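You operate a simulated robot arm through the tools that you are given. There is no shell and no other tool. Be economical: measure what you need, move in short steps, check, and stop when the job is done.

You run a simulated robot arm. Do the job below in one go: nothing can be reset, and whatever is moved stays where it is left.

TASK
Take the grey tub from the table top and leave it on top of the black hub there.

Only the result counts: the job must be done as asked and must still hold three seconds after the hand-in. Knocking over, shifting, dropping, spilling or breaking anything else fails it.

THE ROBOT
A 6-joint arm with a two-finger parallel gripper, fixed in place. Base frame: the origin is at the foot of the arm, x ahead of it, y to its left, z up; the work surface is at about z = 0. Lengths are in m, angles in degrees, forces in N, time in s.
With the tool pointing down near the work surface it reaches from about 0.14 to 0.58 m from the base axis. Its first joint turns from -66.0 to 66.0 degrees. Payload 2.1 kg.
The TCP is the grasp point between the finger pads, 0.03 m short of the fingertips. In the tool frame z runs along the fingers and y along their closing line. The gripper opens to 0.094 m. The fingers are 0.028 m wide and 0.01 m thick; the gripper's body (0.05 by 0.096 m) begins 0.055 m behind the TCP.
Orientation is told as [roll, pitch, yaw] about the base's x, y, z axes, in that order, counted from this pose: with the fingers straight down and closing along the base's y, the tool's x points along the base's -x, its y along +y and its z along -z.

THE INTERFACE
- The arm moves only by the tool nudge_tool. Its argument "targets" is a list of rows, each a list of 7 numbers: the shift along the base's x, y, z in m, then the turn, a rotation vector about the base's x, y, z in degrees, then the gripper command, from -1 (shut) to 1 (fully open), values between in proportion. In form: [[x, y, z, rx, ry, rz, fingers], ...]. A call has 1 to 12 rows; each row shifts and turns the commanded pose from where the row before left it. Rows are played at 5 a second. More than 0.05 m and 8.6 degrees between two rows, or a gripper value outside its range, and nothing of the call is played. Where a pose cannot be reached the arm comes as near as it can. A force on the tool above 40 N (or 10 N above the force at the start of the call, whichever is more), or a blocked arm, ends the call early, and 0.2 s more pass. Each finger travels about 0.072 m/s and halts on what it meets, pressing with about 30 N; the grip force reading is that of the motor and also rises with nothing between the fingers. The clock runs only during rows and for 0.2 s after the last one: add rows that do not move to give the fingers time. It gives the time, the measured TCP pose, the force on the tool (base axes), the opening and the grip force at its end, in the units of the frame above (readings bear some noise), and new pictures: "pictures" is both (left out), scene, wrist or none.
- Cameras (640 x 400 px; columns grow to the right, rows downward): "scene" is fixed at [0.0571, -0.3627, 0.4954]; the picture's right is [0.85, -0.53, 0.00], its down [-0.33, -0.53, -0.79] and it looks along [0.42, 0.67, -0.62] (base axes); focal length 248 px, centre (320, 200). "wrist" rides on the gripper at [-0.037, 0, -0.058] in the tool frame; the picture's right is [0.00, -1.00, 0.00], its down [0.97, 0.00, -0.24] and it looks along [0.24, 0.00, 0.97] (tool axes); focal length 218 px, centre (320, 200). There is no depth. A picture from a camera that has moved, and an enlarged one, comes with that camera's place and axes in the base frame and with its lens. The place of the scene camera against the robot may be out by one fixed shift of up to 0.025 m in any direction.
- inspect(camera, box): a new picture of the part [left, top, right, bottom] of that camera's present view, enlarged. No time passes.
- close_job(): hands the job in; it is judged then, once.

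Go step by step. Nothing tells you positions but the pictures and the camera data: compare them with the known pose of the tool, close in by small moves and look again before you grip or let go. The budget is 90 turns and 150 pictures, counting those below and the enlarged ones. Unless the task says otherwise, let go and move clear before handing in, and close with one line.

The tools are called after ">>>" as name(argument=value, ...) on one line, values as JSON. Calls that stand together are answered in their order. nudge_tool: Moves the arm, as the interface text tells. Its arguments: {"type":"object","properties":{"targets":{"type":"array","items":{"type":"array","items":{"type":"number"}}},"pictures":{"type":"string","enum":["both","scene","wrist","none"]}},"required":["targets"]} The other tools are called the same way: inspect (camera, box) takes an enlarged picture of a part of a camera's view; close_job () hands the job in.

At the start:

```text
t: 0.0
ee_pos: [0.3192, 0.112, 0.3208]
orientation: [0.0, 0.0, 0.0]
wrist_force: [0.4, -0.3, -0.1]
grip_width: 0.0938
grasp_force: 0.1
```

scene: 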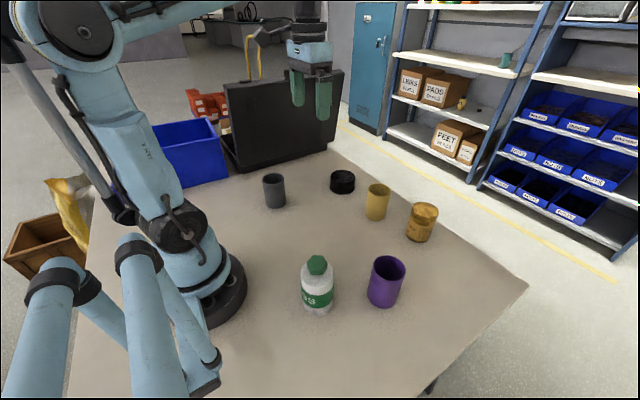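
wrist: 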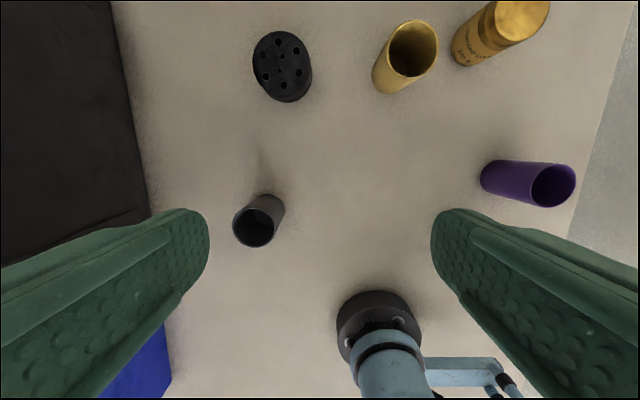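

I see the grey tub near (0.24, 0.21) and the black hub, a low disc with holes, near (0.465, 0.165). I'll enlarge both before moving.

>>> inspect(camera="scene", box=[240, 150, 400, 250])

>>> inspect(camera="wrist", box=[200, 20, 440, 270])

```text
4.00 times, centred on (320, 200) of scene
camera zoom: at [0.0571, -0.3627, 0.4954], right [0.85, -0.53, 0.0], down [-0.33, -0.53, -0.79], along [0.42, 0.67, -0.62], focal length 991 px, centre (320, 200)
```

zoom: 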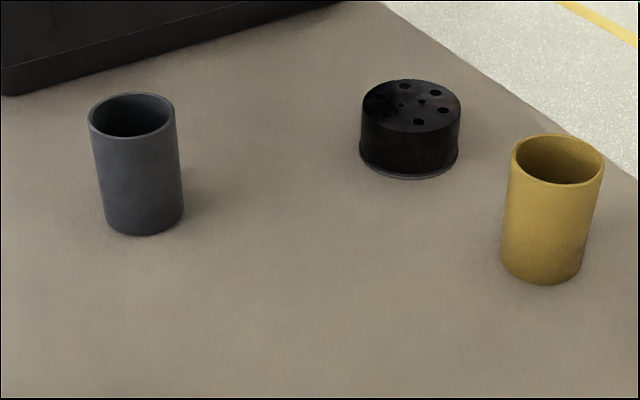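

```text
1.60 times, centred on (320, 145) of wrist
camera zoom: at [0.357, 0.1122, 0.3787], right [0.0, -1.0, 0.0], down [-0.97, 0.0, 0.24], along [-0.24, 0.0, -0.97], focal length 349 px, centre (320, 288)
```

zoom: 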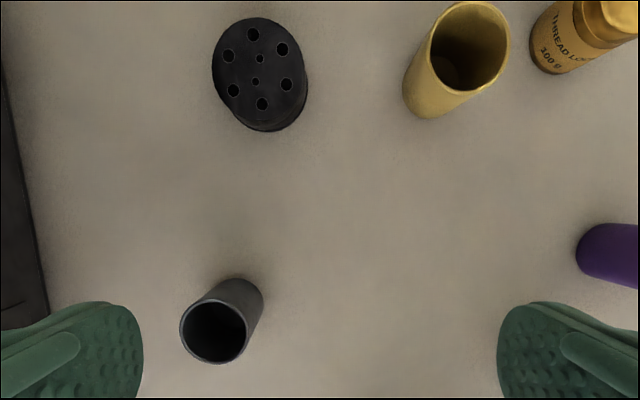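

The tub looks to be at about (0.245, 0.206), around 0.06 wide and 0.085 high. The hub is about 0.08 wide and 0.045 high. I'll move above the tub, stay high and look again.

>>> nudge_tool(targets=[[-0.025, 0.031, -0.03, 0, 0, 0, 1], [-0.025, 0.031, -0.03, 0, 0, 0, 1], [-0.024, 0.032, -0.03, 0, 0, 0, 1], [0, 0, -0.03, 0, 0, 0, 1], [0, 0, 0, 0, 0, 0, 1]])

```text
t: 1.2
ee_pos: [0.2439, 0.2056, 0.1993]
orientation: [0.0, -0.1, 0.0]
wrist_force: [0.0, -0.3, -1.0]
grip_width: 0.0942
grasp_force: 0.1
camera wrist: at [0.282, 0.206, 0.2576], right [0.0, -1.0, 0.0], down [-0.97, 0.0, 0.24], along [-0.24, 0.0, -0.97], focal length 218 px, centre (320, 200)
```

scene: 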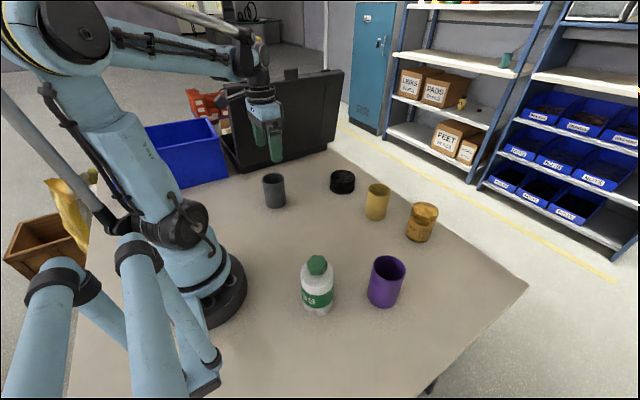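
wrist: 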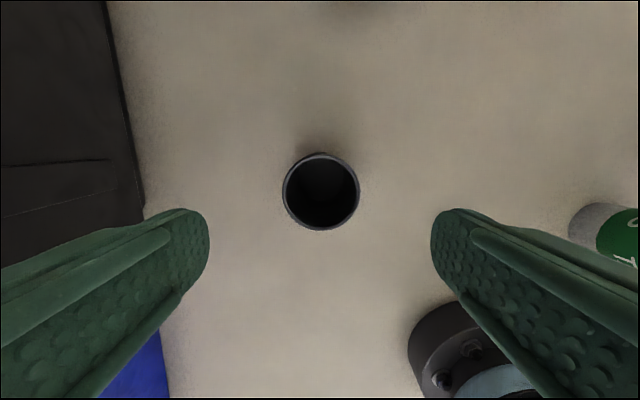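

The rim centre sits at about (0.247, 0.206), in line with the tool. I'll go down around it to z = 0.06, leaving the fingers open.

>>> nudge_tool(targets=[[0.003, 0, -0.035, 0, 0, 0, 1], [0, 0, -0.035, 0, 0, 0, 1], [0, 0, -0.035, 0, 0, 0, 1], [0, 0, -0.034, 0, 0, 0, 1], [0, 0, 0, 0, 0, 0, 1]])

```text
t: 2.4
ee_pos: [0.2481, 0.2044, 0.0618]
orientation: [0.0, 0.0, 0.0]
wrist_force: [-0.1, 0.3, 0.4]
grip_width: 0.094
grasp_force: 0.1
camera wrist: at [0.2858, 0.205, 0.1196], right [0.0, -1.0, 0.0], down [-0.97, 0.0, 0.24], along [-0.24, 0.0, -0.97], focal length 218 px, centre (320, 200)
```

scene: 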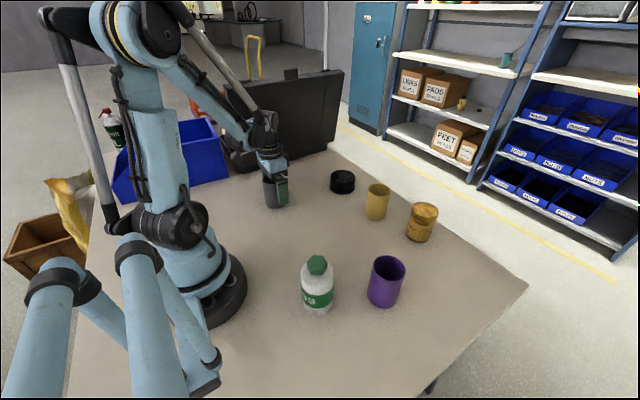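
wrist: 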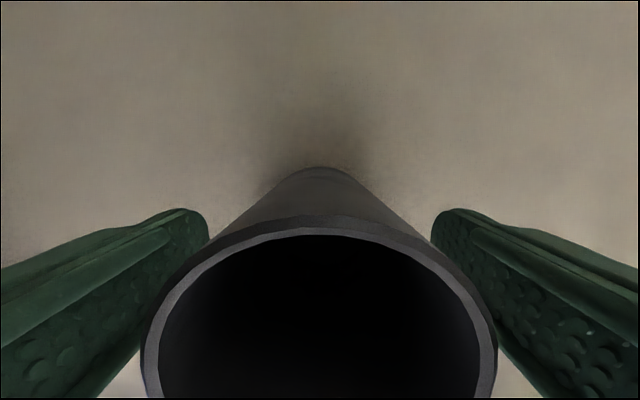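

The tub is centred between the fingers, and its rim is well below the gripper body. I'll close now.

>>> nudge_tool(targets=[[0, 0, 0, 0, 0, 0, 0.3], [0, 0, 0, 0, 0, 0, -0.2], [0, 0, 0, 0, 0, 0, -1], [0, 0, 0, 0, 0, 0, -1], [0, 0, 0, 0, 0, 0, -1]], pictures="wrist")

```text
t: 3.6
ee_pos: [0.2487, 0.2047, 0.0606]
orientation: [0.0, 0.0, 0.0]
wrist_force: [-0.5, 0.6, -0.5]
grip_width: 0.0609
grasp_force: 30.4
camera wrist: at [0.2858, 0.2051, 0.12], right [0.0, -1.0, 0.0], down [-0.97, 0.0, 0.24], along [-0.24, 0.0, -0.97], focal length 218 px, centre (320, 200)
```

wrist: 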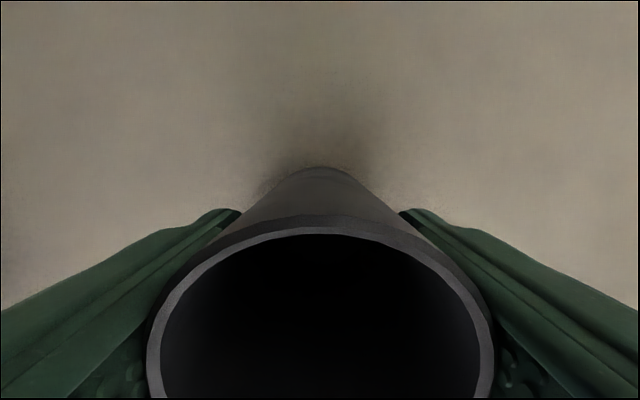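

The fingers have a firm grip at a width of 0.061. I'll lift straight up and check that the tub comes along.

>>> nudge_tool(targets=[[0, 0, 0.02, 0, 0, 0, -1], [0, 0, 0.035, 0, 0, 0, -1], [0, 0, 0.04, 0, 0, 0, -1], [0, 0, 0.035, 0, 0, 0, -1], [0, 0, 0, 0, 0, 0, -1]])

```text
t: 4.8
ee_pos: [0.2474, 0.2064, 0.192]
orientation: [0.0, 0.0, 0.0]
wrist_force: [0.3, 0.4, -1.0]
grip_width: 0.0609
grasp_force: 30.2
camera wrist: at [0.2854, 0.2071, 0.2504], right [0.0, -1.0, 0.0], down [-0.97, 0.0, 0.24], along [-0.24, 0.0, -0.97], focal length 218 px, centre (320, 200)
```

scene: 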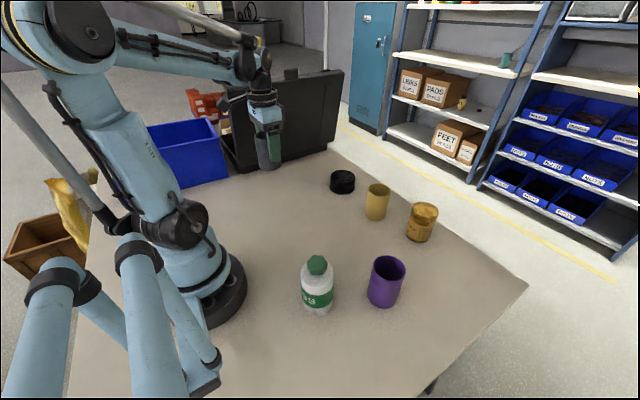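
wrist: 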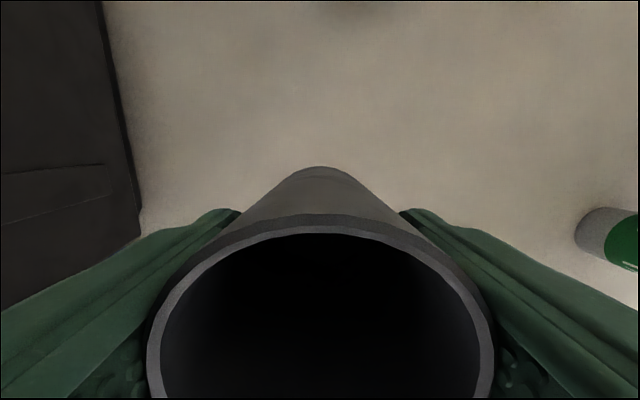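

The tub came up with the gripper. I'll go part of the way toward the hub, keeping this height, to measure the hub more closely.

>>> nudge_tool(targets=[[0.035, -0.01, 0, 0, 0, 0, -1], [0.035, -0.01, 0, 0, 0, 0, -1], [0.035, -0.01, 0, 0, 0, 0, -1], [0.035, -0.01, 0, 0, 0, 0, -1], [0, 0, 0, 0, 0, 0, -1]])

```text
t: 6.0
ee_pos: [0.3878, 0.1659, 0.1916]
orientation: [0.1, 0.0, 0.0]
wrist_force: [0.1, -0.3, -1.7]
grip_width: 0.0611
grasp_force: 29.9
camera wrist: at [0.4249, 0.1666, 0.2505], right [0.0, -1.0, 0.0], down [-0.97, 0.0, 0.24], along [-0.24, 0.0, -0.97], focal length 218 px, centre (320, 200)
```

scene: 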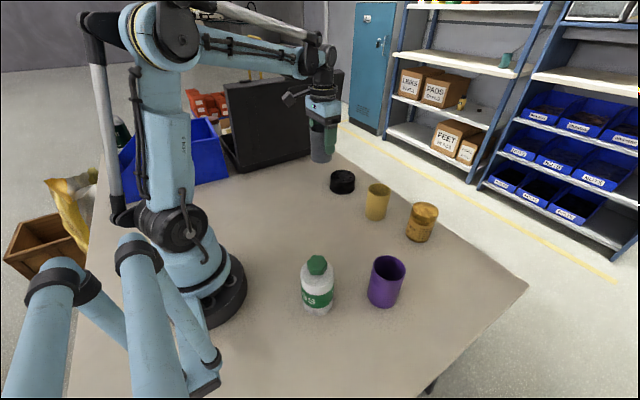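
wrist: 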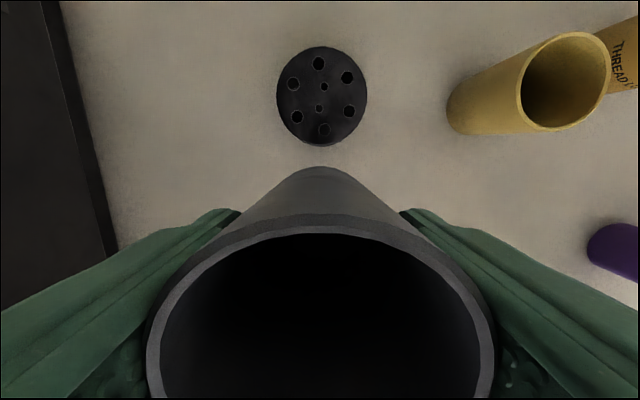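

The hub top centre comes out at about (0.469, 0.165), with its top near z = 0.045. I'll move over it, lower to leave a small gap and check in the scene view.

>>> nudge_tool(targets=[[0.03, 0, 0, 0, 0, 0, -1], [0.03, 0, 0, 0, 0, 0, -1], [0.022, -0.001, 0, 0, 0, 0, -1], [0, 0, -0.03, 0, 0, 0, -1], [0, 0, -0.03, 0, 0, 0, -1], [0, 0, 0, 0, 0, 0, -1]], pictures="wrist")

>>> inspect(camera="scene", box=[290, 120, 400, 210])

```text
t: 7.4
ee_pos: [0.4716, 0.1655, 0.131]
orientation: [0.0, 0.0, 0.0]
wrist_force: [-0.6, 0.3, -1.2]
grip_width: 0.0613
grasp_force: 29.7
camera wrist: at [0.5079, 0.1654, 0.1896], right [0.0, -1.0, 0.0], down [-0.97, 0.0, 0.24], along [-0.24, 0.0, -0.97], focal length 218 px, centre (320, 200)
```

wrist: 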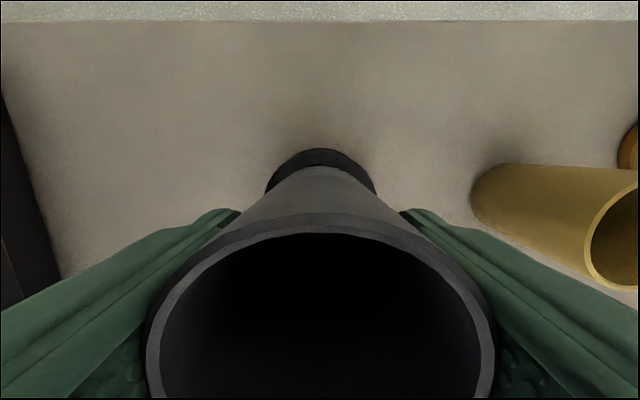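

```text
4.44 times, centred on (345, 165) of scene
camera zoom: at [0.0571, -0.3627, 0.4954], right [0.85, -0.53, 0.0], down [-0.33, -0.53, -0.79], along [0.42, 0.67, -0.62], focal length 1102 px, centre (209, 356)
```

zoom: 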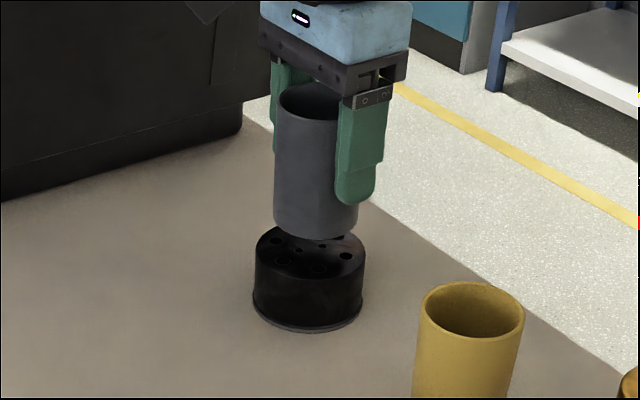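

In y the tub lines up with the hub, but it is about 4 mm too far out in x. I'll correct that and come down most of the way.

>>> nudge_tool(targets=[[-0.004, 0, 0, 0, 0, 0, -1], [0, 0, -0.01, 0, 0, 0, -1], [0, 0, -0.008, 0, 0, 0, -1], [0, 0, 0, 0, 0, 0, -1]], pictures="none")

>>> inspect(camera="scene", box=[310, 140, 375, 200])

```text
t: 8.4
ee_pos: [0.4663, 0.1644, 0.1143]
orientation: [0.0, 0.1, 0.0]
wrist_force: [0.2, -0.2, -0.3]
grip_width: 0.0609
grasp_force: 30.1
```

```text
6.67 times, centred on (342, 170) of scene
camera zoom: at [0.0571, -0.3627, 0.4954], right [0.85, -0.53, 0.0], down [-0.33, -0.53, -0.79], along [0.42, 0.67, -0.62], focal length 1652 px, centre (170, 400)
```

zoom: 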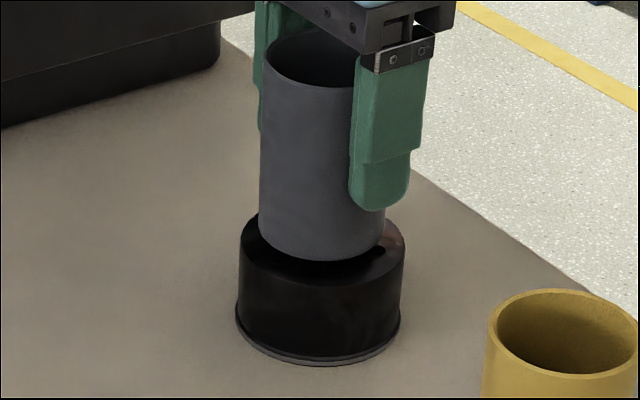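

The tub is now centred over the hub with a gap of roughly 6 to 8 mm. I'll lower it in small steps until it touches.

>>> nudge_tool(targets=[[0, 0, -0.002, 0, 0, 0, -1], [0, 0, -0.002, 0, 0, 0, -1], [0, 0, -0.001, 0, 0, 0, -1], [0, 0, 0, 0, 0, 0, -1]], pictures="none")

>>> inspect(camera="scene", box=[320, 160, 365, 200])

```text
t: 9.4
ee_pos: [0.4667, 0.1642, 0.1083]
orientation: [0.0, 0.0, 0.0]
wrist_force: [-0.1, -0.3, -0.4]
grip_width: 0.0609
grasp_force: 30.0
```

```text
10.00 times, centred on (342, 180) of scene
camera zoom: at [0.0571, -0.3627, 0.4954], right [0.85, -0.53, 0.0], down [-0.33, -0.53, -0.79], along [0.42, 0.67, -0.62], focal length 2478 px, centre (95, 400)
```

zoom: 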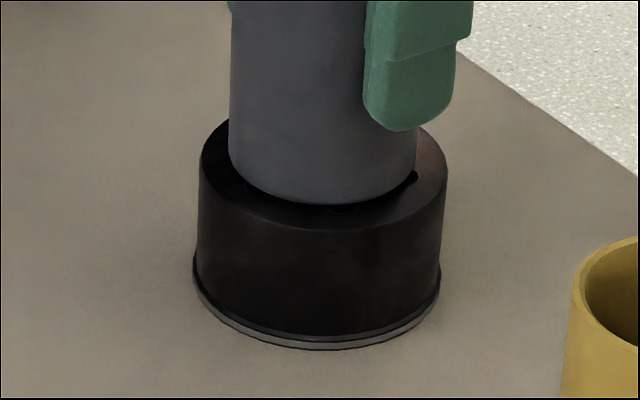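

No contact force shows yet, so perhaps 2 mm remain. I'll keep going in 1 mm steps.

>>> nudge_tool(targets=[[0, 0, -0.001, 0, 0, 0, -1], [0, 0, -0.001, 0, 0, 0, -1], [0, 0, 0, 0, 0, 0, -1]], pictures="none")

```text
t: 10.2
ee_pos: [0.467, 0.1643, 0.108]
orientation: [0.0, 0.0, 0.0]
wrist_force: [0.8, 0.4, 24.2]
grip_width: 0.0609
grasp_force: 29.7
```

The tub is touching, at 24 N. I'll ease off 1 mm and check the force before letting go.

>>> nudge_tool(targets=[[0, 0, 0.001, 0, 0, 0, -1], [0, 0, 0, 0, 0, 0, -1]], pictures="none")

```text
t: 10.8
ee_pos: [0.4661, 0.165, 0.1085]
orientation: [0.0, 0.0, 0.0]
wrist_force: [0.2, 2.1, 14.1]
grip_width: 0.0612
grasp_force: 29.7
```

The tub still presses on the hub, now with about 14 N. I'll ease off another 1 mm and then open the fingers gradually.

>>> nudge_tool(targets=[[0, 0, 0.001, 0, 0, 0, -1], [0, 0, 0, 0, 0, 0, 0.3], [0, 0, 0, 0, 0, 0, 0.5], [0, 0, 0, 0, 0, 0, 0.8], [0, 0, 0, 0, 0, 0, 1], [0, 0, 0, 0, 0, 0, 1]])

>>> inspect(camera="scene", box=[310, 140, 375, 200])

```text
t: 12.2
ee_pos: [0.4665, 0.1646, 0.1098]
orientation: [0.0, 0.0, -0.1]
wrist_force: [-0.2, -0.3, 0.1]
grip_width: 0.0939
grasp_force: 0.0
camera wrist: at [0.5039, 0.1652, 0.1666], right [0.0, -1.0, 0.0], down [-0.97, 0.0, 0.24], along [-0.24, 0.0, -0.97], focal length 218 px, centre (320, 200)
```

scene: 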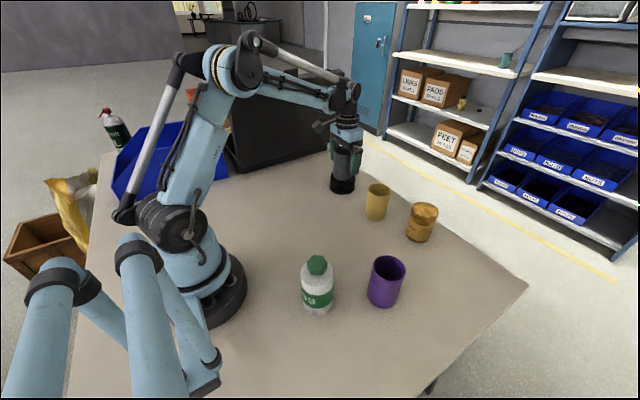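
wrist: 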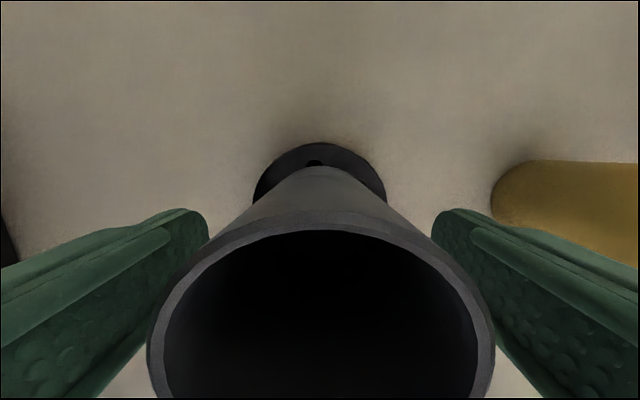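

```text
6.67 times, centred on (342, 170) of scene
camera zoom: at [0.0571, -0.3627, 0.4954], right [0.85, -0.53, 0.0], down [-0.33, -0.53, -0.79], along [0.42, 0.67, -0.62], focal length 1652 px, centre (170, 400)
```

zoom: 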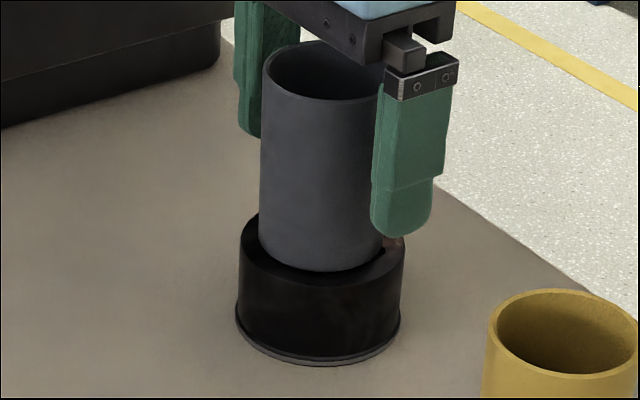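

The tub stands upright and centred on the hub, and the fingers are clear of it. I'll go straight up and check that it stays put.

>>> nudge_tool(targets=[[0, 0, 0.02, 0, 0, 0, 1], [0, 0, 0.035, 0, 0, 0, 1], [0, 0, 0.04, 0, 0, 0, 1], [0, 0, 0.03, 0, 0, 0, 1], [-0.04, 0, 0, 0, 0, 0, 1], [-0.04, 0, 0, 0, 0, 0, 1], [0, 0, 0, 0, 0, 0, 1]])

```text
t: 13.8
ee_pos: [0.3856, 0.1648, 0.2345]
orientation: [0.1, 0.0, 0.0]
wrist_force: [0.5, -0.4, -0.1]
grip_width: 0.0942
grasp_force: 0.1
camera wrist: at [0.4235, 0.165, 0.2917], right [0.0, -1.0, 0.0], down [-0.97, 0.0, 0.24], along [-0.24, 0.0, -0.97], focal length 218 px, centre (320, 200)
```

scene: 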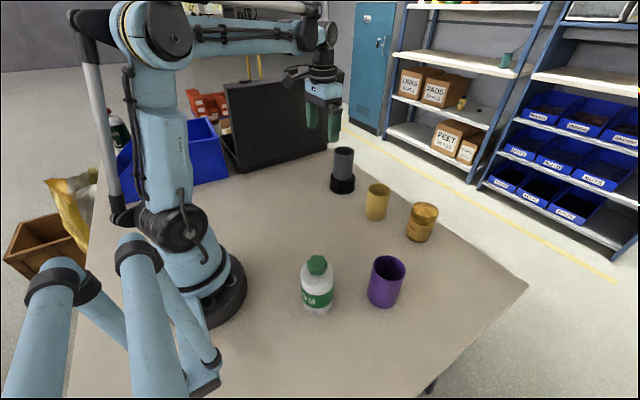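
wrist: 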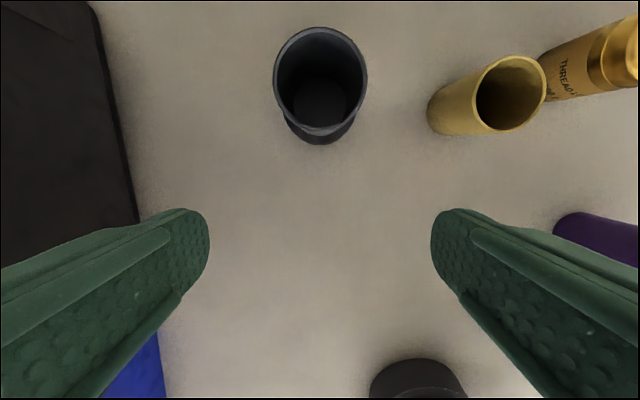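

The tub is standing steady on the black hub, the arm is clear and nothing else has moved, so I'll hand in.

>>> close_job()

```text
The job is handed in.
```

The grey tub is standing upright and centred on the black hub, with the gripper released and clear, and the job is handed in.
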